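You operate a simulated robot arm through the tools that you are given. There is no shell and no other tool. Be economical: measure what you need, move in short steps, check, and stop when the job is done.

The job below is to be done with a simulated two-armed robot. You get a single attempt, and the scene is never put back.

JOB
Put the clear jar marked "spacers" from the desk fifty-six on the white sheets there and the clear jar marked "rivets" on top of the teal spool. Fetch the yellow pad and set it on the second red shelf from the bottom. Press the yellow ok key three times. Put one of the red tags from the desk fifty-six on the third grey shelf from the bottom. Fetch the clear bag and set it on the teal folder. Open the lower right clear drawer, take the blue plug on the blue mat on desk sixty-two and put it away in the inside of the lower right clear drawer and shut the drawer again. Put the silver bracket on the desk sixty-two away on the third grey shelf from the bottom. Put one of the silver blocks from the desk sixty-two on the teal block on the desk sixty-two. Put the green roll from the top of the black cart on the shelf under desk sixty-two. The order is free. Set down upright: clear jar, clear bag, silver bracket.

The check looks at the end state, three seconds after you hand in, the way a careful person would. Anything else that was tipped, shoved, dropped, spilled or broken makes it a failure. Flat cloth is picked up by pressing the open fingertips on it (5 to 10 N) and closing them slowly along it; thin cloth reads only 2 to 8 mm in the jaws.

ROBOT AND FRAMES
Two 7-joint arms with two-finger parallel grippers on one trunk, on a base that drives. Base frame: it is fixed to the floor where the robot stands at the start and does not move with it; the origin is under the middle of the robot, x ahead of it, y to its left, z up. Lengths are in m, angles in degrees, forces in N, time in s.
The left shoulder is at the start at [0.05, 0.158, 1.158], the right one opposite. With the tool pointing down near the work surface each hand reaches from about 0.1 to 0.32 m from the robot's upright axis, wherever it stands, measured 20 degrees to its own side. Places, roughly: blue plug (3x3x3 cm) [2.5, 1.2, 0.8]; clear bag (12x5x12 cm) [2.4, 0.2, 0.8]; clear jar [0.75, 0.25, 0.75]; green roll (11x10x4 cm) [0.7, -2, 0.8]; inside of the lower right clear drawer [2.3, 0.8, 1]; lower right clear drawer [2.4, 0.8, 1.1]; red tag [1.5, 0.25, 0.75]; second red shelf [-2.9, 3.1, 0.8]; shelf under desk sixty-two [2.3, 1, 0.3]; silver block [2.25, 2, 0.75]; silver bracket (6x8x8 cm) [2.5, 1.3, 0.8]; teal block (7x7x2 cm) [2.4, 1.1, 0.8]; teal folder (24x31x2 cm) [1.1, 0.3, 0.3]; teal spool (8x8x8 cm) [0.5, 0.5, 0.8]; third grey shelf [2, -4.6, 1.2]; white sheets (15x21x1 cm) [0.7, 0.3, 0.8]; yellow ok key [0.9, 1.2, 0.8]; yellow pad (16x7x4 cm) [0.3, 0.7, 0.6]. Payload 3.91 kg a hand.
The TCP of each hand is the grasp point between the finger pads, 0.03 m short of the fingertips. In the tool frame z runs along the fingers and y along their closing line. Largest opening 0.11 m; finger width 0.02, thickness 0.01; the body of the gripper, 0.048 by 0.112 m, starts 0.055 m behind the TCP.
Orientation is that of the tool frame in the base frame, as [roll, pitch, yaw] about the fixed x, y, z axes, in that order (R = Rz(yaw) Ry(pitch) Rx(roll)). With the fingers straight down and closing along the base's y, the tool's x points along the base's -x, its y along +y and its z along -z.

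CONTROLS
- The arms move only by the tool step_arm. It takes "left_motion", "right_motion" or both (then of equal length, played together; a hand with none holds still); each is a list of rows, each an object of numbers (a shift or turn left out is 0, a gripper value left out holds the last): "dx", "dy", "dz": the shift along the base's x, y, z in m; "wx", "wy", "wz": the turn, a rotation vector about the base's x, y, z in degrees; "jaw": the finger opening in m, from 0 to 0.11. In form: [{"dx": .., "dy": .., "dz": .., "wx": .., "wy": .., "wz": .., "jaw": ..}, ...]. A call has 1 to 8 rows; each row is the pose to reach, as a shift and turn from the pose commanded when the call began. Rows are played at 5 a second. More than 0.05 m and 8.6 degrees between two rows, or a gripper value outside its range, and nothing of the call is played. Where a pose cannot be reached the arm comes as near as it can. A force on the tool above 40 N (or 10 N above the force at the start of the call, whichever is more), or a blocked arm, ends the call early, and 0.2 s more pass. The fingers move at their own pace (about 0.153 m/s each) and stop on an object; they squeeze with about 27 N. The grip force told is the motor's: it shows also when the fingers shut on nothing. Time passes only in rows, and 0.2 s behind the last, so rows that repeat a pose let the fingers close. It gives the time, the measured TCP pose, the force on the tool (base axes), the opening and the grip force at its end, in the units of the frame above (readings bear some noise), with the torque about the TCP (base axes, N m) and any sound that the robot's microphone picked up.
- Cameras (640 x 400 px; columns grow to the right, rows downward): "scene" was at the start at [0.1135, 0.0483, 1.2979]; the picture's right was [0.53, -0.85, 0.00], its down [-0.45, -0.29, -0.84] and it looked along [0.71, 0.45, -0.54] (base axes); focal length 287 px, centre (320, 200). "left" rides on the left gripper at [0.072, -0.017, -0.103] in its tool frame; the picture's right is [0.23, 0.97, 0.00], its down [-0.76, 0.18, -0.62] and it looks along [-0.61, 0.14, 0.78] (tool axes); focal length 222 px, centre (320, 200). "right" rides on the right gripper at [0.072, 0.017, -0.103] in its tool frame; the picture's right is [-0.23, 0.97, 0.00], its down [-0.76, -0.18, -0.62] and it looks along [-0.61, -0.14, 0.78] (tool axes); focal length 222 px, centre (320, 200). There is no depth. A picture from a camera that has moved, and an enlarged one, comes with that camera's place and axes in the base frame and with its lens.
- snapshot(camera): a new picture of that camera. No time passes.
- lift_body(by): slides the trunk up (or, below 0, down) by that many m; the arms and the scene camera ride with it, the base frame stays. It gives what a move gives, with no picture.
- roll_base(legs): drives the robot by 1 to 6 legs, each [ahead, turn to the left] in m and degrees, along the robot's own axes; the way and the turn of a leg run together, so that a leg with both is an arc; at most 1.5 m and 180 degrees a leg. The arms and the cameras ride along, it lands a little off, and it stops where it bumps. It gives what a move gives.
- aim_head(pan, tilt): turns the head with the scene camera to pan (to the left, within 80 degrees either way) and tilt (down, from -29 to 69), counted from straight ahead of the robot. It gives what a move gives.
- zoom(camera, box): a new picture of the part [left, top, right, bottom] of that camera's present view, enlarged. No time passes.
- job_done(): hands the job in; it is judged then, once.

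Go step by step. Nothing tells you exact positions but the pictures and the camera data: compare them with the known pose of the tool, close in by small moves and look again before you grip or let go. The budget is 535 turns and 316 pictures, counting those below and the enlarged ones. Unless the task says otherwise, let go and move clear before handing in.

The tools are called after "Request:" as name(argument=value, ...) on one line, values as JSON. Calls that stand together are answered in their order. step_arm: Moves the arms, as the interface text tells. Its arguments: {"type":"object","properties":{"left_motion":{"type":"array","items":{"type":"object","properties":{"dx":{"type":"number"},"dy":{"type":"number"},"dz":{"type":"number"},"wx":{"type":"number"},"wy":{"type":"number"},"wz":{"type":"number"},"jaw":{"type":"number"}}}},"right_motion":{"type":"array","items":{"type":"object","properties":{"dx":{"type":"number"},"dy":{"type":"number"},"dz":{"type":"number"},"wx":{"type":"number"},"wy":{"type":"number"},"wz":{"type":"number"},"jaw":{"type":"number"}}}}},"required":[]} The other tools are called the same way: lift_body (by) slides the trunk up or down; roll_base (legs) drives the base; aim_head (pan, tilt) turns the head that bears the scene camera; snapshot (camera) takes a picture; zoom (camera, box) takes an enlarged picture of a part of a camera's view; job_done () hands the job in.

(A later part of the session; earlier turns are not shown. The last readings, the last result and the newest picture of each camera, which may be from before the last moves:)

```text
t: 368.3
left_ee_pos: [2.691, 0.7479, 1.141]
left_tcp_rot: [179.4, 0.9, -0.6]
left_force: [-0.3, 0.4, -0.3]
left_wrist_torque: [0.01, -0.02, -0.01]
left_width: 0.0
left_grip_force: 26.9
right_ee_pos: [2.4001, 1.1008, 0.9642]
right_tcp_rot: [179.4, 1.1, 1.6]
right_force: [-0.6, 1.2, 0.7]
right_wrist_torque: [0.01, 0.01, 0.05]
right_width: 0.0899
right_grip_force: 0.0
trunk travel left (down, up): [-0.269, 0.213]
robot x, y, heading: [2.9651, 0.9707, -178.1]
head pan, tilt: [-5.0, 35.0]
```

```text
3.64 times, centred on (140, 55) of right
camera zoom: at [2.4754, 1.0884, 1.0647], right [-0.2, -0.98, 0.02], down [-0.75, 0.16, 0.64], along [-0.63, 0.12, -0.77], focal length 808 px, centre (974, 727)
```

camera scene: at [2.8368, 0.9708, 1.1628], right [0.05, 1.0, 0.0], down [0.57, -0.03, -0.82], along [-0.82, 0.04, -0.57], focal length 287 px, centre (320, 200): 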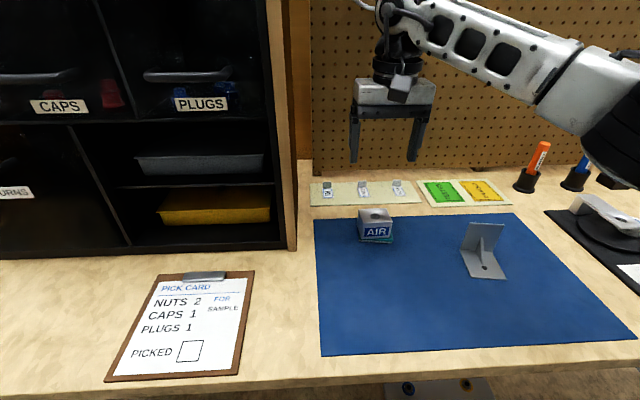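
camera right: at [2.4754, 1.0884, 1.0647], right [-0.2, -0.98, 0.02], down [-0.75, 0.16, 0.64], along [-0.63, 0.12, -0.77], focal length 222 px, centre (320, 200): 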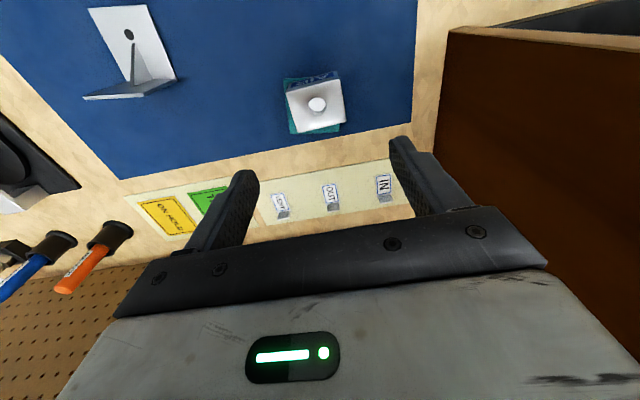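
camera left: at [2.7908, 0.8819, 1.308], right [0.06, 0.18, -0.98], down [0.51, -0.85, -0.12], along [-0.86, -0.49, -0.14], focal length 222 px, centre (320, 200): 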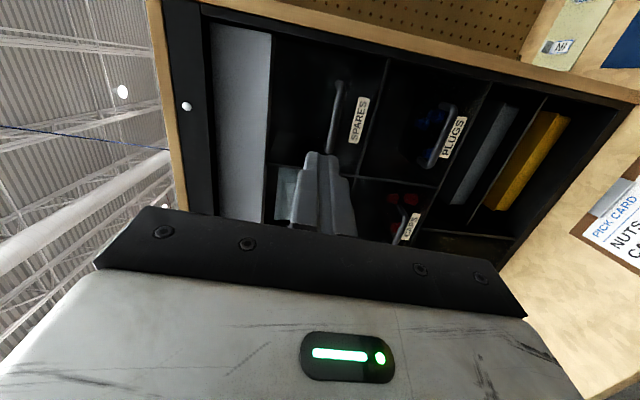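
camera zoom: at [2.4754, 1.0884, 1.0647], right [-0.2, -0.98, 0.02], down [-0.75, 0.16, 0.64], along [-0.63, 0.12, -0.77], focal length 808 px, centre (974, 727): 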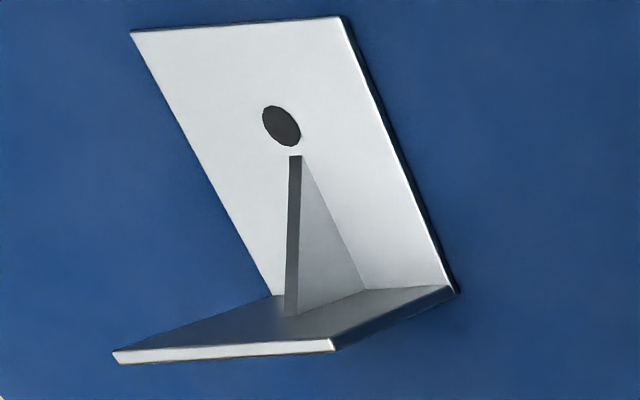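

The bracket's base back edge is near (2.447, 1.297), turned about −11°, with a central rib I can pinch. I turn the right tool −12° and tilt 40° forward on the way there.

Request:
step_arm(right_motion=[{"dx": 0.03, "dy": 0.04, "wz": -6, "jaw": 0.06}, {"dx": 0.06, "dy": 0.08, "wz": -12.3, "jaw": 0.06}, {"dx": 0.09, "dy": 0.12, "wz": -12.3}, {"dx": 0.11, "dy": 0.16, "wz": -12.3}, {"dx": 0.115, "dy": 0.183, "wz": -12.3}])

Request:
step_arm(right_motion=[{"wx": 1.5, "wy": 8}, {"wx": 3, "wy": 16}, {"wx": 4.5, "wy": 24, "dz": -0.02}, {"wx": 6, "wy": 32, "dz": -0.04}, {"wx": 7.4, "wy": 39.3, "dz": -0.06}])

Request:
snapshot(camera="right")

Request:
snapshot(camera="scene")

```text
t: 369.5
left_ee_pos: [2.6918, 0.7484, 1.1409]
left_tcp_rot: [179.3, 1.0, -0.5]
left_force: [0.4, -0.4, 0.6]
left_wrist_torque: [0.01, -0.01, -0.02]
left_width: 0.0001
left_grip_force: 27.1
right_ee_pos: [2.52, 1.2856, 0.9629]
right_tcp_rot: [179.4, 1.1, -10.7]
right_force: [-0.5, -0.2, -0.2]
right_wrist_torque: [-0.02, 0.02, -0.02]
right_width: 0.0598
right_grip_force: 0.0
trunk travel left (down, up): [-0.269, 0.213]
robot x, y, heading: [2.9652, 0.9685, -178.2]
head pan, tilt: [-5.0, 35.0]
```

```text
t: 370.7
left_ee_pos: [2.6912, 0.7486, 1.1412]
left_tcp_rot: [179.3, 0.8, -0.5]
left_force: [0.3, -0.9, 0.6]
left_wrist_torque: [-0.01, -0.02, 0.03]
left_width: 0.0
left_grip_force: 27.2
right_ee_pos: [2.5167, 1.2852, 0.9038]
right_tcp_rot: [179.2, 41.3, -10.8]
right_force: [-0.1, 0.4, -0.1]
right_wrist_torque: [0.0, 0.0, -0.01]
right_width: 0.0598
right_grip_force: 0.1
trunk travel left (down, up): [-0.269, 0.213]
robot x, y, heading: [2.9672, 0.9685, -177.9]
head pan, tilt: [-5.0, 35.0]
```

```text
153 pictures are left
camera right: at [2.635, 1.2476, 0.9326], right [-0.34, -0.93, 0.16], down [-0.12, 0.21, 0.97], along [-0.93, 0.31, -0.19], focal length 222 px, centre (320, 200)
```

right: 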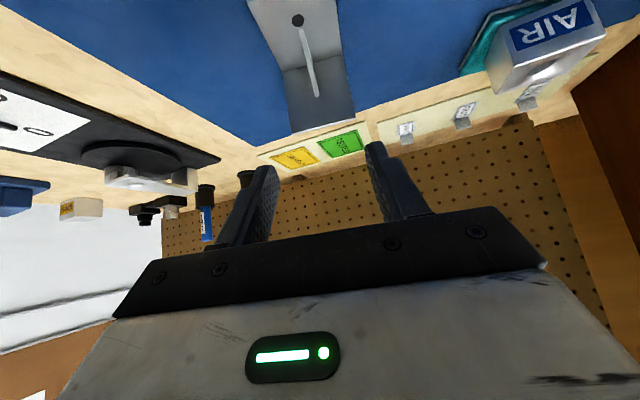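

```text
152 pictures are left
camera scene: at [2.8367, 0.971, 1.1629], right [0.05, 1.0, 0.0], down [0.57, -0.03, -0.82], along [-0.82, 0.04, -0.57], focal length 287 px, centre (320, 200)
```

scene: 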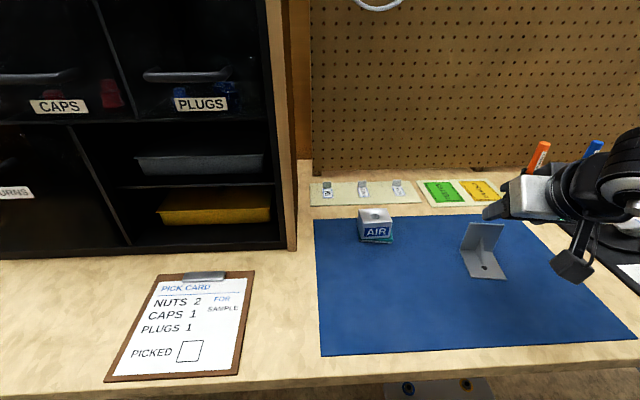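

Request:
step_arm(right_motion=[{"dx": 0.0, "dy": 0.004, "dz": -0.04, "jaw": 0.04}, {"dx": -0.01, "dy": 0.004, "dz": -0.075, "jaw": 0.04}, {"dx": -0.026, "dy": 0.004, "dz": -0.095}, {"dx": -0.027, "dy": 0.004, "dz": -0.104}])

Request:
snapshot(camera="right")

Request:
zoom(camera="scene", box=[400, 170, 600, 310])

```text
t: 371.7
left_ee_pos: [2.6923, 0.7487, 1.1407]
left_tcp_rot: [179.3, 1.0, -0.6]
left_force: [0.6, 0.0, 0.3]
left_wrist_torque: [0.01, -0.02, -0.01]
left_width: 0.0001
left_grip_force: 27.1
right_ee_pos: [2.4911, 1.2882, 0.8004]
right_tcp_rot: [179.3, 41.1, -10.8]
right_force: [0.1, 0.9, 0.9]
right_wrist_torque: [-0.02, 0.0, 0.04]
right_width: 0.0398
right_grip_force: 0.0
trunk travel left (down, up): [-0.269, 0.213]
robot x, y, heading: [2.9665, 0.9683, -178.2]
head pan, tilt: [-5.0, 35.0]
```

```text
151 pictures are left
camera right: at [2.6081, 1.2507, 0.831], right [-0.34, -0.93, 0.16], down [-0.13, 0.21, 0.97], along [-0.93, 0.31, -0.19], focal length 222 px, centre (320, 200)
```

right: 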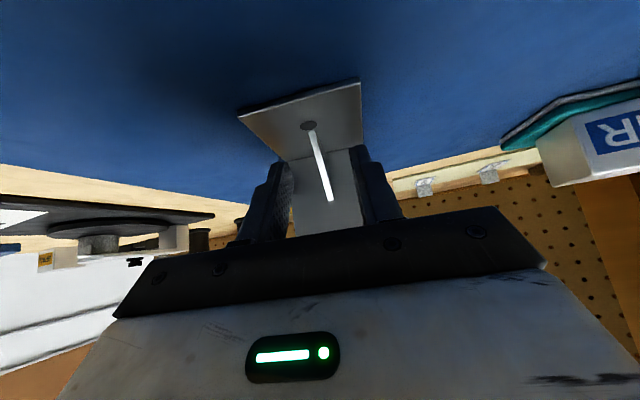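

```text
2.86 times, centred on (500, 240) of scene
camera zoom: at [2.8366, 0.971, 1.1629], right [0.05, 1.0, 0.0], down [0.57, -0.03, -0.82], along [-0.82, 0.04, -0.57], focal length 821 px, centre (-194, 86)
```

zoom: 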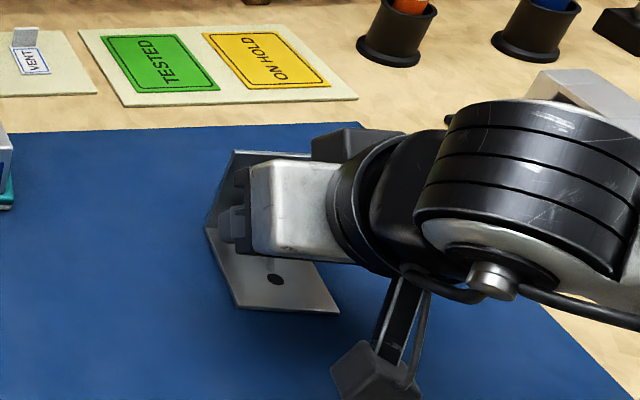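

Request:
step_arm(right_motion=[{"jaw": 0.015}, {"jaw": 0.0}, {"jaw": 0.0}])

Request:
step_arm(right_motion=[{"dz": 0.03}, {"dz": 0.07}, {"dz": 0.11}, {"dz": 0.15}])

Request:
snapshot(camera="right")

Request:
snapshot(camera="scene")

```text
t: 372.5
left_ee_pos: [2.6916, 0.7493, 1.141]
left_tcp_rot: [179.4, 0.9, -0.6]
left_force: [0.9, 0.3, 0.0]
left_wrist_torque: [0.0, 0.01, -0.02]
left_width: 0.0001
left_grip_force: 27.6
right_ee_pos: [2.4912, 1.2883, 0.8027]
right_tcp_rot: [179.3, 41.1, -10.6]
right_force: [0.3, 0.3, 0.4]
right_wrist_torque: [-0.03, 0.04, 0.01]
right_width: 0.0
right_grip_force: 26.8
trunk travel left (down, up): [-0.269, 0.213]
robot x, y, heading: [2.9687, 0.9694, -177.8]
head pan, tilt: [-5.0, 35.0]
```

```text
t: 373.5
left_ee_pos: [2.692, 0.7487, 1.1405]
left_tcp_rot: [179.5, 0.9, -0.7]
left_force: [0.5, 0.3, -0.7]
left_wrist_torque: [0.04, 0.0, 0.0]
left_width: 0.0003
left_grip_force: 27.2
right_ee_pos: [2.4909, 1.2856, 0.9493]
right_tcp_rot: [179.4, 41.0, -10.8]
right_force: [-0.3, -0.4, 0.4]
right_wrist_torque: [0.01, 0.03, -0.02]
right_width: 0.0
right_grip_force: 27.2
trunk travel left (down, up): [-0.269, 0.213]
robot x, y, heading: [2.9642, 0.9698, -178.1]
head pan, tilt: [-5.0, 35.0]
```

```text
149 pictures are left
camera right: at [2.608, 1.2484, 0.9788], right [-0.34, -0.93, 0.16], down [-0.13, 0.21, 0.97], along [-0.93, 0.31, -0.19], focal length 222 px, centre (320, 200)
```

right: 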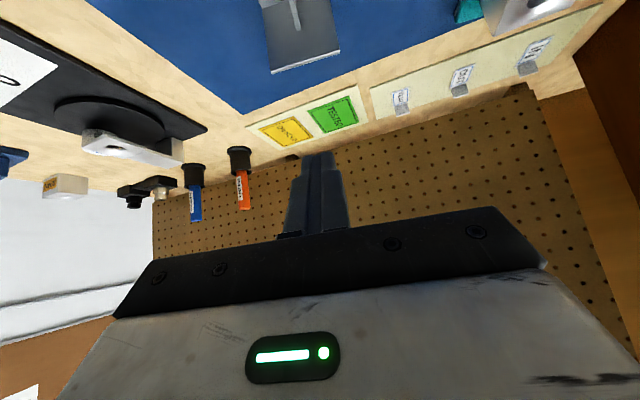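

```text
148 pictures are left
camera scene: at [2.8367, 0.9709, 1.1628], right [0.05, 1.0, 0.0], down [0.57, -0.03, -0.82], along [-0.82, 0.04, -0.57], focal length 287 px, centre (320, 200)
```

scene: 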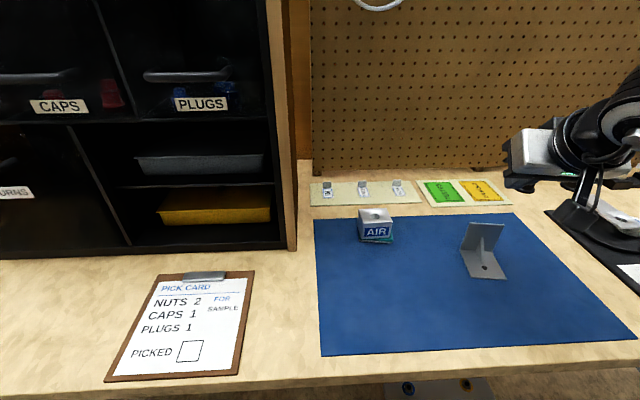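

The pinch closed above the rib — at 40° there was too little overlap. I reduce the tilt to 20° and go deeper.

Request:
step_arm(right_motion=[{"wx": -1.5, "wy": -8, "jaw": 0.04}, {"wx": -3, "wy": -16, "jaw": 0.04}, {"wx": -3.9, "wy": -20.6}, {"wx": -3.9, "wy": -20.6, "dx": -0.006, "dz": -0.04}, {"wx": -3.9, "wy": -20.6, "dx": -0.008, "dy": -0.001, "dz": -0.08}, {"wx": -3.9, "wy": -20.6, "dx": -0.01, "dy": -0.002, "dz": -0.12}])

Request:
snapshot(camera="right")

```text
t: 374.9
left_ee_pos: [2.6922, 0.7491, 1.1415]
left_tcp_rot: [179.4, 0.9, -0.6]
left_force: [-0.1, -0.3, -0.4]
left_wrist_torque: [0.01, 0.0, 0.04]
left_width: 0.0002
left_grip_force: 27.1
right_ee_pos: [2.4817, 1.2847, 0.8273]
right_tcp_rot: [179.2, 20.2, -10.8]
right_force: [0.3, 0.8, -0.3]
right_wrist_torque: [0.01, -0.01, 0.01]
right_width: 0.0398
right_grip_force: 0.1
trunk travel left (down, up): [-0.269, 0.213]
robot x, y, heading: [2.9681, 0.9666, -177.8]
head pan, tilt: [-5.0, 35.0]
```

```text
147 pictures are left
camera right: at [2.5806, 1.2502, 0.8998], right [-0.39, -0.92, 0.09], down [-0.46, 0.28, 0.85], along [-0.8, 0.29, -0.53], focal length 222 px, centre (320, 200)
```

right: 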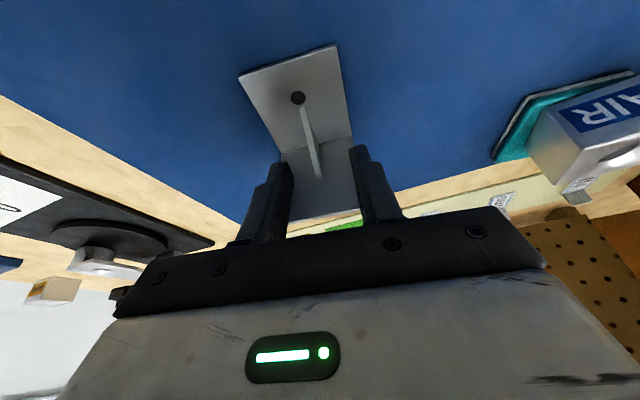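

Request:
step_arm(right_motion=[{"dx": 0.002, "dy": 0.001, "dz": -0.015}, {"dx": 0.004, "dy": 0.002, "dz": -0.025}, {"dx": 0.004, "dy": 0.002, "dz": -0.03}])

Request:
snapshot(camera="right")

```text
t: 375.7
left_ee_pos: [2.6918, 0.7496, 1.1412]
left_tcp_rot: [179.3, 0.9, -0.6]
left_force: [-0.6, 0.1, -0.6]
left_wrist_torque: [-0.01, 0.04, 0.01]
left_width: 0.0
left_grip_force: 27.6
right_ee_pos: [2.4857, 1.2873, 0.7994]
right_tcp_rot: [179.4, 20.3, -10.8]
right_force: [0.5, 0.7, -1.1]
right_wrist_torque: [-0.02, 0.02, -0.02]
right_width: 0.0401
right_grip_force: 0.1
trunk travel left (down, up): [-0.269, 0.213]
robot x, y, heading: [2.9684, 0.9677, -178.2]
head pan, tilt: [-5.0, 35.0]
```

```text
146 pictures are left
camera right: at [2.5838, 1.2529, 0.8707], right [-0.39, -0.92, 0.09], down [-0.46, 0.28, 0.85], along [-0.8, 0.29, -0.53], focal length 222 px, centre (320, 200)
```

right: 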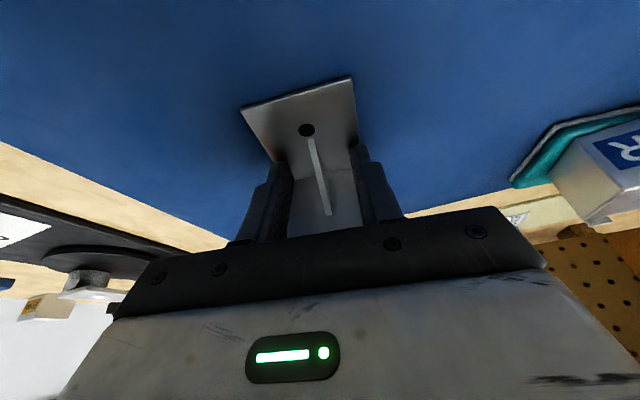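

Request:
step_arm(right_motion=[{"dz": -0.004}, {"dz": -0.004, "jaw": 0.015}, {"dz": -0.004, "jaw": 0.0}, {"dz": -0.004, "jaw": 0.0}])

Request:
snapshot(camera="right")

```text
t: 376.7
left_ee_pos: [2.6927, 0.7488, 1.1418]
left_tcp_rot: [179.4, 1.0, -0.6]
left_force: [-0.4, -0.2, -1.4]
left_wrist_torque: [-0.01, 0.02, 0.02]
left_width: 0.0
left_grip_force: 26.9
right_ee_pos: [2.4848, 1.2878, 0.7987]
right_tcp_rot: [179.3, 20.6, -10.9]
right_force: [-0.9, 5.1, 17.4]
right_wrist_torque: [0.16, 0.07, -0.02]
right_width: 0.0001
right_grip_force: 27.5
trunk travel left (down, up): [-0.269, 0.213]
robot x, y, heading: [2.973, 0.965, -178.2]
head pan, tilt: [-5.0, 35.0]
```

```text
145 pictures are left
camera right: at [2.5843, 1.2539, 0.8693], right [-0.39, -0.92, 0.09], down [-0.45, 0.28, 0.85], along [-0.8, 0.29, -0.52], focal length 222 px, centre (320, 200)
```

right: 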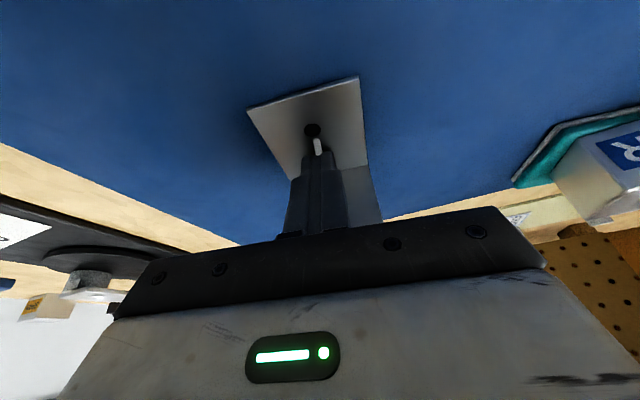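

The rib seems not to be solid to the fingers; I'll pinch the vertical plate itself instead. I open, rise, and turn the right tool 90° to close across the plate's thickness.

Request:
step_arm(right_motion=[{"dz": 0.003, "jaw": 0.02}, {"dz": 0.003, "jaw": 0.03}, {"dz": 0.04}, {"dz": 0.08}, {"dz": 0.12, "dx": 0.01}, {"dz": 0.15, "dx": 0.02}])

Request:
step_arm(right_motion=[{"wx": -1.5, "wy": -8}, {"wx": -3, "wy": -16}, {"wx": -3.6, "wy": -19.5}])

Request:
step_arm(right_motion=[{"wz": -8.5}, {"wz": -17}, {"wz": -25.5}, {"wz": -34}, {"wz": -42.5}, {"wz": -51}, {"wz": -59.5}, {"wz": -68}])

Request:
step_arm(right_motion=[{"wz": -8.5}, {"wz": -17}, {"wz": -22}])

Request:
snapshot(camera="right")

Request:
snapshot(camera="scene")

```text
t: 378.1
left_ee_pos: [2.6913, 0.749, 1.141]
left_tcp_rot: [179.4, 0.9, -0.7]
left_force: [1.0, -0.4, 0.3]
left_wrist_torque: [0.01, 0.03, 0.01]
left_width: 0.0
left_grip_force: 27.7
right_ee_pos: [2.5045, 1.2888, 0.9439]
right_tcp_rot: [179.3, 20.1, -10.7]
right_force: [-0.1, -0.5, -0.5]
right_wrist_torque: [0.01, -0.01, -0.01]
right_width: 0.0299
right_grip_force: 0.0
trunk travel left (down, up): [-0.269, 0.213]
robot x, y, heading: [2.9691, 0.9643, -178.1]
head pan, tilt: [-5.0, 35.0]
```

```text
t: 378.9
left_ee_pos: [2.6922, 0.7488, 1.1413]
left_tcp_rot: [179.4, 0.9, -0.6]
left_force: [0.1, -0.6, 0.2]
left_wrist_torque: [-0.04, 0.04, 0.02]
left_width: 0.0002
left_grip_force: 26.9
right_ee_pos: [2.5041, 1.2882, 0.9451]
right_tcp_rot: [179.4, 0.3, -10.6]
right_force: [0.0, -0.5, -0.3]
right_wrist_torque: [-0.02, -0.02, 0.03]
right_width: 0.0303
right_grip_force: 0.1
trunk travel left (down, up): [-0.269, 0.213]
robot x, y, heading: [2.9696, 0.9636, -178.2]
head pan, tilt: [-5.0, 35.0]
```

```text
t: 380.7
left_ee_pos: [2.6916, 0.7496, 1.1409]
left_tcp_rot: [179.4, 0.9, -0.6]
left_force: [-0.4, 0.1, 0.8]
left_wrist_torque: [-0.03, 0.03, 0.0]
left_width: 0.0
left_grip_force: 26.7
right_ee_pos: [2.5043, 1.2889, 0.9467]
right_tcp_rot: [179.5, 0.4, -78.9]
right_force: [-0.4, -0.2, -0.3]
right_wrist_torque: [0.03, 0.02, -0.02]
right_width: 0.0299
right_grip_force: 0.2
trunk travel left (down, up): [-0.269, 0.213]
robot x, y, heading: [2.9674, 0.9657, -178.0]
head pan, tilt: [-5.0, 35.0]
```

```text
t: 381.5
left_ee_pos: [2.6913, 0.7493, 1.1416]
left_tcp_rot: [179.4, 0.8, -0.6]
left_force: [0.1, 0.4, -0.2]
left_wrist_torque: [0.0, 0.04, -0.02]
left_width: 0.0
left_grip_force: 26.6
right_ee_pos: [2.5062, 1.2888, 0.945]
right_tcp_rot: [179.5, 0.4, -100.9]
right_force: [0.7, -0.5, -0.4]
right_wrist_torque: [0.01, 0.03, 0.0]
right_width: 0.0301
right_grip_force: 0.1
trunk travel left (down, up): [-0.269, 0.213]
robot x, y, heading: [2.9657, 0.9657, -178.0]
head pan, tilt: [-5.0, 35.0]
```

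```text
144 pictures are left
camera right: at [2.4756, 1.2206, 1.0482], right [-0.91, 0.41, 0.01], down [0.32, 0.71, 0.63], along [0.25, 0.58, -0.78], focal length 222 px, centre (320, 200)
```

right: 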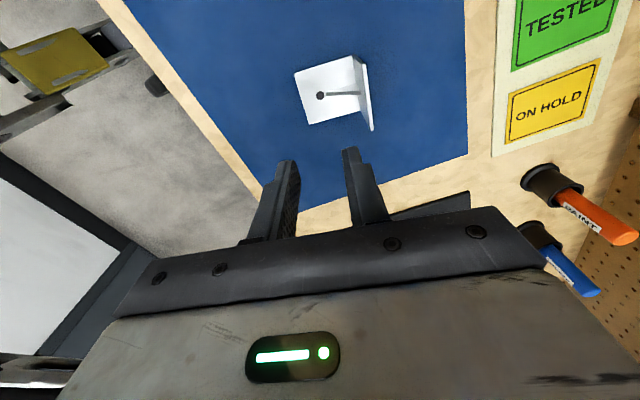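

```text
143 pictures are left
camera scene: at [2.8366, 0.971, 1.1629], right [0.05, 1.0, 0.0], down [0.57, -0.03, -0.82], along [-0.82, 0.04, -0.57], focal length 287 px, centre (320, 200)
```

scene: 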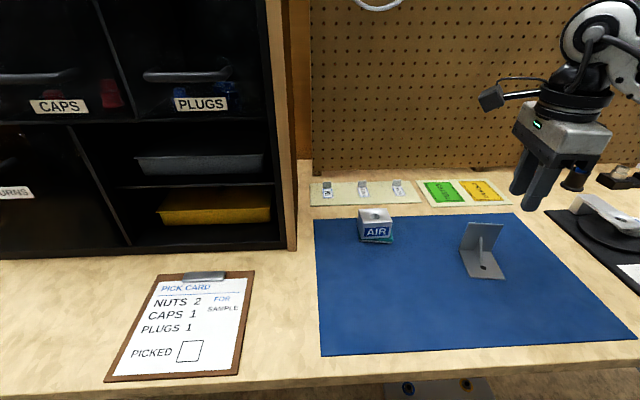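

Request:
zoom(camera="right", box=[270, 40, 410, 150])

```text
3.64 times, centred on (340, 95) of right
camera zoom: at [2.4756, 1.2206, 1.0482], right [-0.91, 0.41, 0.01], down [0.32, 0.71, 0.63], along [0.25, 0.58, -0.78], focal length 808 px, centre (247, 582)
```

zoom: 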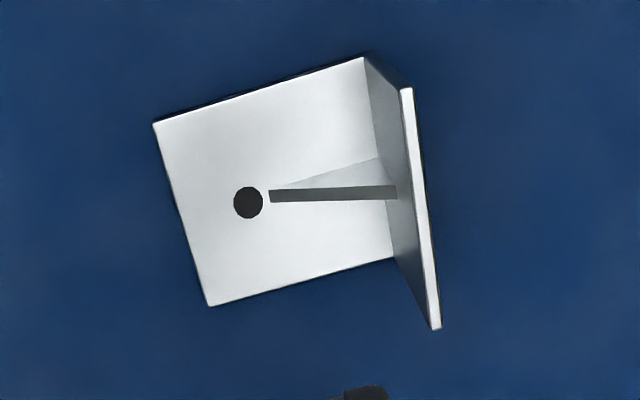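

Request:
step_arm(right_motion=[{"dx": -0.024, "dy": 0.001, "jaw": 0.04}, {"dx": -0.048, "dy": 0.001, "dz": -0.02, "jaw": 0.04}, {"dx": -0.048, "dy": 0.001, "dz": -0.06}])

Request:
snapshot(camera="right")

Request:
zoom(camera="scene", box=[400, 130, 580, 300])

```text
t: 382.3
left_ee_pos: [2.6913, 0.7487, 1.1414]
left_tcp_rot: [179.3, 0.9, -0.7]
left_force: [0.6, 0.2, 0.7]
left_wrist_torque: [0.0, 0.02, -0.04]
left_width: 0.0
left_grip_force: 27.0
right_ee_pos: [2.4568, 1.2892, 0.8866]
right_tcp_rot: [179.3, 0.4, -100.8]
right_force: [-0.2, 1.3, 0.4]
right_wrist_torque: [-0.02, 0.03, -0.01]
right_width: 0.04
right_grip_force: 0.1
trunk travel left (down, up): [-0.269, 0.213]
robot x, y, heading: [2.9603, 0.9666, -177.9]
head pan, tilt: [-5.0, 35.0]
```

```text
141 pictures are left
camera right: at [2.4271, 1.221, 0.9884], right [-0.91, 0.41, 0.01], down [0.32, 0.71, 0.63], along [0.24, 0.58, -0.78], focal length 222 px, centre (320, 200)
```

right: 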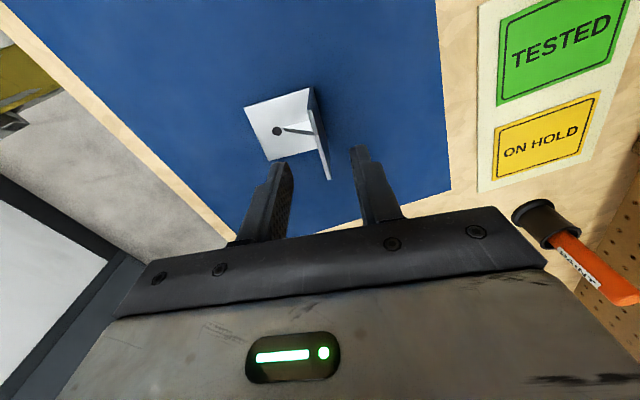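

```text
2.35 times, centred on (490, 215) of scene
camera zoom: at [2.8366, 0.9712, 1.1629], right [0.05, 1.0, 0.0], down [0.57, -0.03, -0.82], along [-0.82, 0.04, -0.57], focal length 676 px, centre (-80, 165)
```

zoom: 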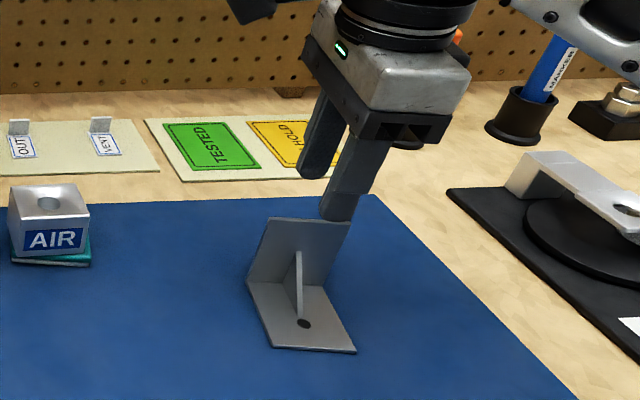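

Request:
step_arm(right_motion=[{"dx": -0.003, "dy": -0.002, "dz": -0.03}, {"dx": -0.003, "dy": -0.002, "dz": -0.055}, {"dx": -0.003, "dy": -0.002, "dz": -0.074}, {"dx": -0.003, "dy": -0.002, "dz": -0.074, "jaw": 0.02}, {"dx": -0.003, "dy": -0.002, "dz": -0.074, "jaw": 0.0}, {"dx": -0.003, "dy": -0.002, "dz": -0.074, "jaw": 0.0}])

Request:
step_arm(right_motion=[{"dz": 0.03}, {"dz": 0.07}, {"dz": 0.11}, {"dz": 0.15}])

Request:
snapshot(camera="right")

Request:
snapshot(camera="scene")

```text
t: 383.7
left_ee_pos: [2.6932, 0.7489, 1.1418]
left_tcp_rot: [179.4, 0.9, -0.6]
left_force: [0.1, -0.3, 0.1]
left_wrist_torque: [-0.02, 0.03, 0.02]
left_width: 0.0002
left_grip_force: 27.4
right_ee_pos: [2.4561, 1.2877, 0.813]
right_tcp_rot: [179.4, 0.4, -100.7]
right_force: [3.0, 2.6, 3.3]
right_wrist_torque: [-0.03, -0.51, 0.27]
right_width: 0.0037
right_grip_force: 26.6
trunk travel left (down, up): [-0.269, 0.213]
robot x, y, heading: [2.965, 0.9648, -178.2]
head pan, tilt: [-5.0, 35.0]
```

```text
t: 384.7
left_ee_pos: [2.6918, 0.748, 1.1417]
left_tcp_rot: [179.4, 0.9, -0.6]
left_force: [0.1, 0.3, -0.4]
left_wrist_torque: [-0.01, 0.04, 0.03]
left_width: 0.0
left_grip_force: 26.5
right_ee_pos: [2.4537, 1.2892, 0.9633]
right_tcp_rot: [179.4, 0.4, -100.7]
right_force: [0.3, 0.3, -1.6]
right_wrist_torque: [-0.02, 0.04, -0.01]
right_width: 0.0037
right_grip_force: 27.4
trunk travel left (down, up): [-0.269, 0.213]
robot x, y, heading: [2.969, 0.964, -178.1]
head pan, tilt: [-5.0, 35.0]
```

```text
139 pictures are left
camera right: at [2.4243, 1.2216, 1.0667], right [-0.91, 0.4, 0.01], down [0.32, 0.71, 0.63], along [0.25, 0.58, -0.78], focal length 222 px, centre (320, 200)
```

right: 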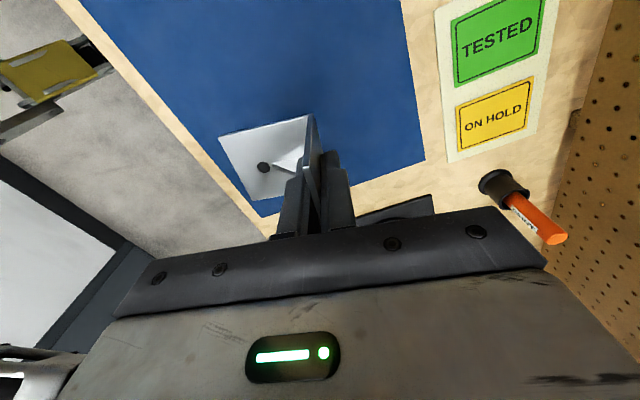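

```text
138 pictures are left
camera scene: at [2.8368, 0.9708, 1.1628], right [0.05, 1.0, 0.0], down [0.57, -0.03, -0.82], along [-0.82, 0.04, -0.57], focal length 287 px, centre (320, 200)
```

scene: 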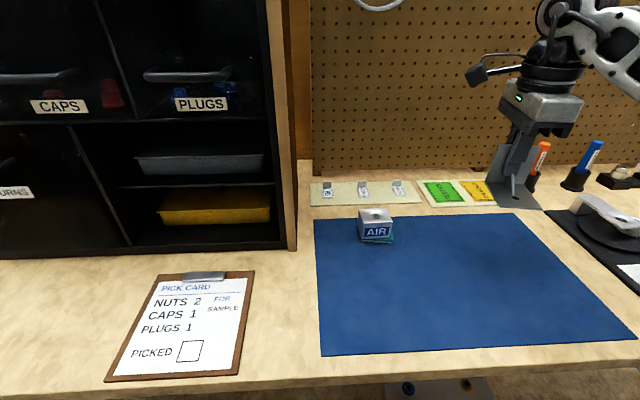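

Bracket held. Next the clear bag at the desk's far end: I back off, shift along −y and look.

Request:
step_arm(right_motion=[{"dz": 0.04, "dx": 0.03}, {"dz": 0.08, "dx": 0.06}, {"dz": 0.12, "dx": 0.09}])

Request:
roll_base(legs=[[-0.4, 0], [0, 88], [0.6, 0], [0, -90]])

Request:
aim_head(pan=5, tilt=30)

Request:
snapshot(camera="scene")

```text
t: 385.5
left_ee_pos: [2.692, 0.7491, 1.142]
left_tcp_rot: [179.4, 0.9, -0.6]
left_force: [-0.9, -0.9, 0.4]
left_wrist_torque: [-0.01, 0.0, 0.03]
left_width: 0.0
left_grip_force: 27.0
right_ee_pos: [2.5457, 1.2888, 1.082]
right_tcp_rot: [179.5, 0.4, -100.7]
right_force: [-0.1, 0.4, -1.6]
right_wrist_torque: [0.0, 0.04, 0.0]
right_width: 0.0039
right_grip_force: 26.7
trunk travel left (down, up): [-0.269, 0.213]
robot x, y, heading: [2.9662, 0.9639, -178.1]
head pan, tilt: [-5.0, 35.0]
```

```text
t: 398.6
left_ee_pos: [3.1255, 0.1499, 1.1413]
left_tcp_rot: [179.5, 1.0, 2.0]
left_force: [1.2, 0.2, 0.3]
left_wrist_torque: [0.01, -0.01, 0.01]
left_width: 0.0
left_grip_force: 26.8
right_ee_pos: [2.9553, 0.6816, 1.082]
right_tcp_rot: [179.5, 0.4, -98.2]
right_force: [-0.3, -0.9, -1.5]
right_wrist_torque: [0.0, 0.01, -0.04]
right_width: 0.0036
right_grip_force: 26.8
trunk travel left (down, up): [-0.269, 0.213]
robot x, y, heading: [3.3921, 0.3816, -175.5]
head pan, tilt: [-5.0, 35.0]
```

```text
t: 399.3
left_ee_pos: [3.1262, 0.1503, 1.1412]
left_tcp_rot: [179.4, 0.9, 2.1]
left_force: [-0.4, -0.4, -0.8]
left_wrist_torque: [-0.02, 0.01, 0.0]
left_width: 0.0
left_grip_force: 27.1
right_ee_pos: [2.9548, 0.6819, 1.0815]
right_tcp_rot: [179.3, 0.3, -98.1]
right_force: [-0.4, -0.4, -1.5]
right_wrist_torque: [0.02, 0.03, 0.0]
right_width: 0.0036
right_grip_force: 26.6
trunk travel left (down, up): [-0.269, 0.213]
robot x, y, heading: [3.3899, 0.3816, -175.5]
head pan, tilt: [5.0, 30.0]
```

```text
137 pictures are left
camera scene: at [3.2589, 0.3628, 1.1706], right [-0.17, 0.99, 0.0], down [0.49, 0.08, -0.87], along [-0.85, -0.14, -0.5], focal length 287 px, centre (320, 200)
```

scene: 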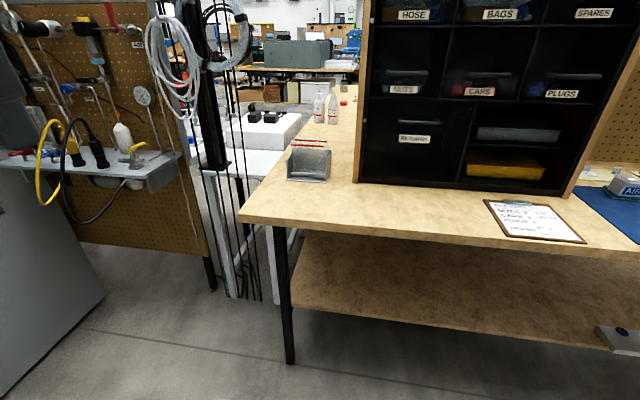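

Request:
zoom(camera="scene", box=[240, 110, 380, 210])

```text
4.00 times, centred on (310, 160) of scene
camera zoom: at [3.2589, 0.3628, 1.1706], right [-0.17, 0.99, 0.0], down [0.49, 0.08, -0.87], along [-0.85, -0.14, -0.5], focal length 1149 px, centre (360, 360)
```

zoom: 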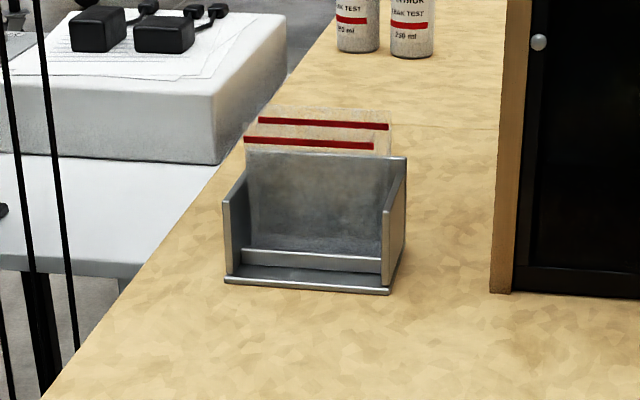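

The bag stands in a metal holder, centre about (2.38, 0.183), top ≈0.87, 5 cm thick along x. I tuck the bracket hand back, turn the left tool to close along x, and approach.

Request:
step_arm(right_motion=[{"dx": 0.04}, {"dx": 0.08}, {"dx": 0.12}, {"dx": 0.15}, {"dx": 0.15}, {"dx": 0.15}, {"dx": 0.15}, {"dx": 0.15}], left_motion=[{"wz": 8.5, "jaw": 0.09}, {"wz": 17, "jaw": 0.09}, {"wz": 25.5, "dx": -0.02}, {"wz": 34, "dx": -0.04}, {"wz": 42.5, "dx": -0.06}, {"wz": 51, "dx": -0.08}, {"wz": 59.5, "dx": -0.1}, {"wz": 68, "dx": -0.12}])

Request:
step_arm(left_motion=[{"wz": 8.5, "dx": -0.02}, {"wz": 16, "dx": -0.04}])

Request:
roll_base(legs=[[0, -4], [0.35, 0]])

Request:
snapshot(camera="left")

Request:
snapshot(camera="scene")

```text
t: 401.1
left_ee_pos: [3.0046, 0.1524, 1.1413]
left_tcp_rot: [179.3, 0.9, 70.4]
left_force: [-1.0, 0.6, -0.9]
left_wrist_torque: [0.01, 0.0, 0.0]
left_width: 0.0898
left_grip_force: 0.0
right_ee_pos: [3.1023, 0.6757, 1.0798]
right_tcp_rot: [179.4, 0.4, -98.1]
right_force: [0.0, 0.0, -0.2]
right_wrist_torque: [0.03, 0.01, -0.01]
right_width: 0.0037
right_grip_force: 26.7
right hand out of reach, approached as far as the arm can: row 4, 5, 6, 7, 8
trunk travel left (down, up): [-0.269, 0.213]
robot x, y, heading: [3.3947, 0.3857, -175.4]
head pan, tilt: [5.0, 30.0]
```

```text
t: 401.7
left_ee_pos: [2.9716, 0.1448, 1.1368]
left_tcp_rot: [179.6, 0.8, 86.3]
left_force: [-0.4, -0.6, 0.0]
left_wrist_torque: [0.01, 0.04, 0.01]
left_width: 0.0899
left_grip_force: 0.0
left hand out of reach, approached as far as the arm can: row 2
right_ee_pos: [3.1035, 0.6764, 1.0795]
right_tcp_rot: [179.4, 0.4, -98.1]
right_force: [0.2, 0.3, -1.9]
right_wrist_torque: [-0.02, 0.03, -0.03]
right_width: 0.0035
right_grip_force: 26.8
trunk travel left (down, up): [-0.269, 0.213]
robot x, y, heading: [3.3877, 0.3813, -175.2]
head pan, tilt: [5.0, 30.0]
```

```text
t: 404.4
left_ee_pos: [2.6172, 0.1749, 1.1379]
left_tcp_rot: [179.4, 0.9, 81.9]
left_force: [-0.5, 0.1, 0.1]
left_wrist_torque: [0.01, 0.0, 0.03]
left_width: 0.0898
left_grip_force: 0.0
right_ee_pos: [2.7864, 0.6925, 1.0794]
right_tcp_rot: [179.4, 0.4, -102.4]
right_force: [0.0, 0.6, -0.5]
right_wrist_torque: [0.0, 0.01, 0.01]
right_width: 0.0039
right_grip_force: 26.4
trunk travel left (down, up): [-0.269, 0.213]
robot x, y, heading: [3.0521, 0.3792, -179.4]
head pan, tilt: [5.0, 30.0]
```

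```text
135 pictures are left
camera left: at [2.6112, 0.2501, 1.2394], right [1.0, 0.09, 0.01], down [0.06, -0.77, 0.64], along [0.06, -0.63, -0.77], focal length 222 px, centre (320, 200)
```

left: 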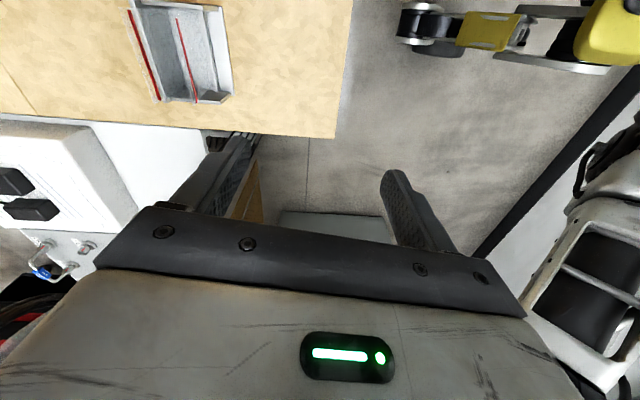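

```text
134 pictures are left
camera scene: at [2.92, 0.3697, 1.1706], right [-0.09, 1.0, 0.0], down [0.5, 0.05, -0.87], along [-0.86, -0.08, -0.5], focal length 287 px, centre (320, 200)
```

scene: 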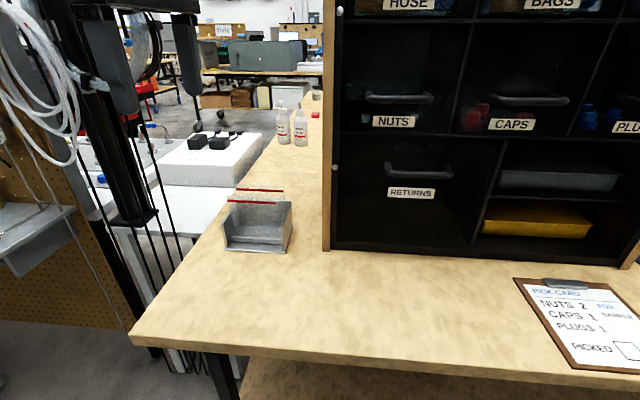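

Request:
zoom(camera="left", box=[110, 0, 270, 120])

Request:
zoom(camera="scene", box=[200, 160, 320, 270])

```text
3.33 times, centred on (190, 60) of left
camera zoom: at [2.6112, 0.2501, 1.2394], right [1.0, 0.09, 0.01], down [0.06, -0.77, 0.64], along [0.06, -0.63, -0.77], focal length 740 px, centre (753, 667)
```

zoom: 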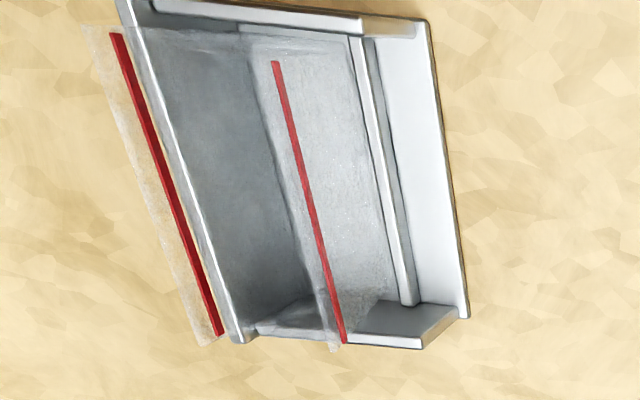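

```text
3.64 times, centred on (260, 215) of scene
camera zoom: at [2.92, 0.3697, 1.1706], right [-0.09, 1.0, 0.0], down [0.5, 0.05, -0.87], along [-0.86, -0.08, -0.5], focal length 1045 px, centre (538, 146)
```

zoom: 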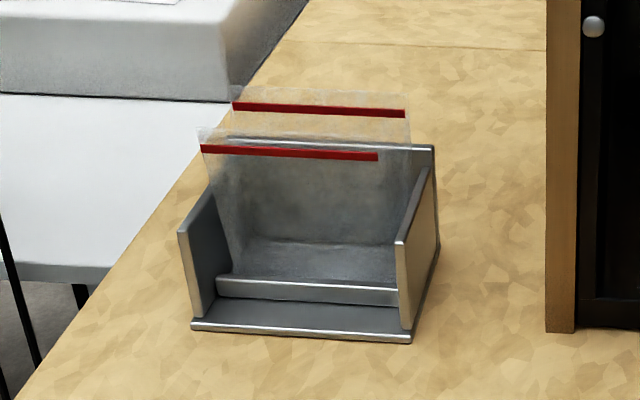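

The bag is box-like: walls at x 2.374 and 2.434, y 0.127–0.247, top ≈0.885, against the holder's back wall (top ≈0.85). I move closer and bring the left hand above, staying clear of the wall.

Request:
roll_base(legs=[[0.14, 0]])

Request:
step_arm(left_motion=[{"dx": -0.02, "dy": 0.01, "wz": 4, "jaw": 0.1}, {"dx": -0.04, "dy": 0.012, "wz": 8, "dz": -0.03, "jaw": 0.1}, {"dx": -0.06, "dy": 0.012, "wz": 8, "dz": -0.07}, {"dx": -0.073, "dy": 0.012, "wz": 8, "dz": -0.11}, {"dx": -0.073, "dy": 0.012, "wz": 8, "dz": -0.15}])

Request:
snapshot(camera="left")

Request:
snapshot(camera="scene")

```text
t: 405.7
left_ee_pos: [2.4799, 0.174, 1.1358]
left_tcp_rot: [179.4, 0.9, 81.8]
left_force: [0.1, -0.3, -0.1]
left_wrist_torque: [0.04, 0.0, 0.05]
left_width: 0.09
left_grip_force: 0.1
right_ee_pos: [2.651, 0.6938, 1.0794]
right_tcp_rot: [179.3, 0.3, -102.3]
right_force: [0.0, 0.9, -0.6]
right_wrist_torque: [-0.04, -0.03, -0.06]
right_width: 0.0038
right_grip_force: 26.8
trunk travel left (down, up): [-0.269, 0.213]
robot x, y, heading: [2.9188, 0.3807, -179.8]
head pan, tilt: [5.0, 30.0]
```

```text
t: 406.9
left_ee_pos: [2.4115, 0.1856, 0.9872]
left_tcp_rot: [179.6, 0.8, 90.0]
left_force: [-0.5, -0.1, -0.8]
left_wrist_torque: [0.01, -0.04, -0.02]
left_width: 0.0998
left_grip_force: 0.0
left hand out of reach, approached as far as the arm can: row 1, 2, 3, 4, 5
right_ee_pos: [2.6514, 0.693, 1.0788]
right_tcp_rot: [179.5, 0.4, -102.3]
right_force: [0.1, 0.1, -1.3]
right_wrist_torque: [0.01, 0.01, 0.04]
right_width: 0.0038
right_grip_force: 26.9
trunk travel left (down, up): [-0.269, 0.213]
robot x, y, heading: [2.9127, 0.377, -179.3]
head pan, tilt: [5.0, 30.0]
```

```text
131 pictures are left
camera left: at [2.3948, 0.2592, 1.0897], right [0.97, 0.23, 0.0], down [0.17, -0.75, 0.63], along [0.15, -0.62, -0.77], focal length 222 px, centre (320, 200)
```

left: 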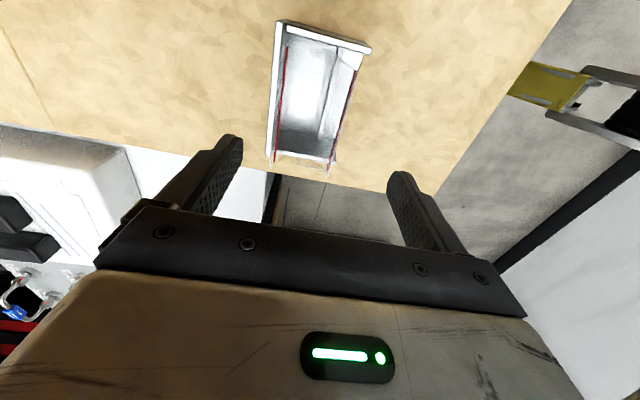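

```text
130 pictures are left
camera scene: at [2.7832, 0.3689, 1.1706], right [-0.09, 1.0, 0.0], down [0.5, 0.05, -0.87], along [-0.86, -0.08, -0.5], focal length 287 px, centre (320, 200)
```

scene: 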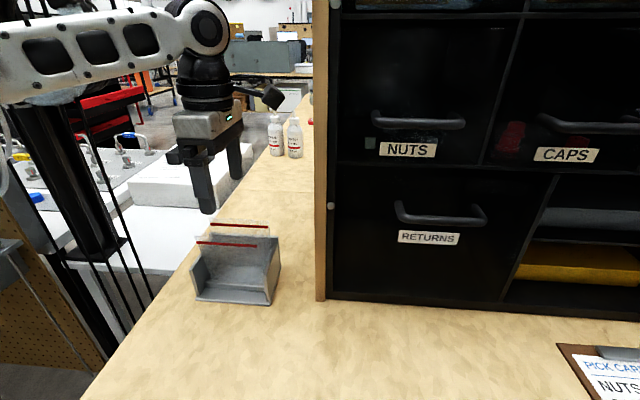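

Request:
step_arm(left_motion=[{"dx": -0.004, "dy": 0.003, "dz": -0.03}, {"dx": -0.007, "dy": 0.003, "dz": -0.06}, {"dx": -0.007, "dy": 0.003, "dz": -0.08}])

Request:
snapshot(camera="left")

Request:
zoom(camera="scene", box=[160, 130, 320, 310])

```text
t: 407.7
left_ee_pos: [2.4077, 0.1853, 0.9057]
left_tcp_rot: [179.6, 0.7, 89.8]
left_force: [0.6, 0.8, 0.4]
left_wrist_torque: [0.0, 0.01, 0.01]
left_width: 0.1001
left_grip_force: 0.1
right_ee_pos: [2.6526, 0.6931, 1.0799]
right_tcp_rot: [179.4, 0.4, -102.3]
right_force: [0.6, -0.6, -1.7]
right_wrist_torque: [0.0, 0.03, -0.01]
right_width: 0.0037
right_grip_force: 27.0
trunk travel left (down, up): [-0.269, 0.213]
robot x, y, heading: [2.9144, 0.377, -179.9]
head pan, tilt: [5.0, 30.0]
```

```text
129 pictures are left
camera left: at [2.3906, 0.2588, 1.0093], right [0.97, 0.22, 0.0], down [0.17, -0.75, 0.63], along [0.15, -0.62, -0.77], focal length 222 px, centre (320, 200)
```

left: 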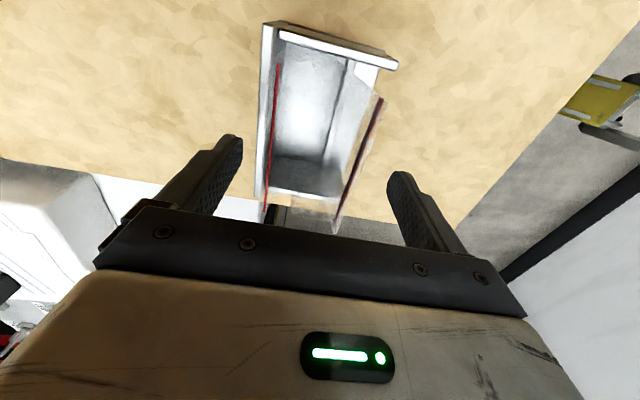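

```text
2.22 times, centred on (240, 220) of scene
camera zoom: at [2.7834, 0.369, 1.1707], right [-0.09, 1.0, 0.0], down [0.5, 0.05, -0.87], along [-0.86, -0.08, -0.5], focal length 638 px, centre (498, 156)
```

zoom: 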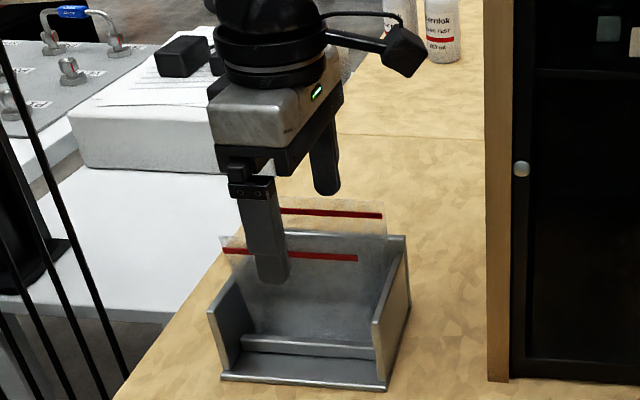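

Request:
step_arm(left_motion=[{"dz": -0.01, "dx": -0.002}, {"dz": -0.018, "dx": -0.003}, {"dz": -0.018, "dx": -0.003, "jaw": 0.07}, {"dz": -0.018, "dx": -0.003, "jaw": 0.05}, {"dz": -0.018, "dx": -0.003, "jaw": 0.03}, {"dz": -0.018, "dx": -0.003, "jaw": 0.01}])

Request:
snapshot(camera="left")

Request:
zoom(camera="scene", box=[160, 130, 320, 310])

```text
t: 409.1
left_ee_pos: [2.4072, 0.1813, 0.8878]
left_tcp_rot: [179.6, 0.7, 89.8]
left_force: [-0.9, -0.3, 0.7]
left_wrist_torque: [0.01, 0.05, 0.08]
left_width: 0.013
left_grip_force: 26.8
left hand out of reach, approached as far as the arm can: row 1, 2, 3, 4, 5, 6
right_ee_pos: [2.6514, 0.6935, 1.081]
right_tcp_rot: [179.4, 0.4, -102.2]
right_force: [0.7, 1.0, -1.2]
right_wrist_torque: [0.01, 0.04, 0.0]
right_width: 0.0036
right_grip_force: 27.0
trunk travel left (down, up): [-0.269, 0.213]
robot x, y, heading: [2.9166, 0.3763, -179.8]
head pan, tilt: [5.0, 30.0]
```

```text
127 pictures are left
camera left: at [2.3911, 0.2559, 0.9915], right [0.97, 0.22, 0.0], down [0.17, -0.75, 0.64], along [0.15, -0.62, -0.77], focal length 222 px, centre (320, 200)
```

left: 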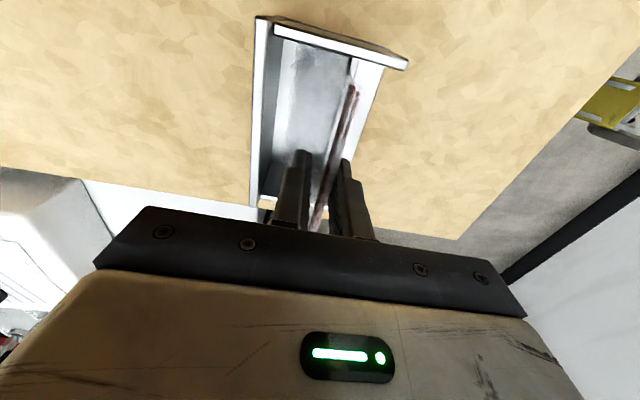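

```text
2.22 times, centred on (240, 220) of scene
camera zoom: at [2.7834, 0.369, 1.1706], right [-0.09, 1.0, 0.0], down [0.5, 0.05, -0.87], along [-0.86, -0.08, -0.5], focal length 638 px, centre (498, 156)
```

zoom: 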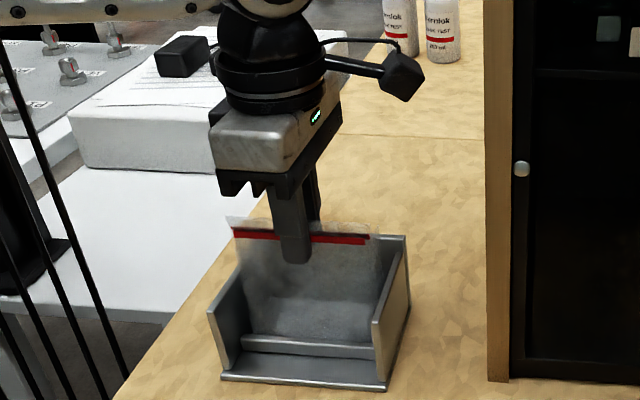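

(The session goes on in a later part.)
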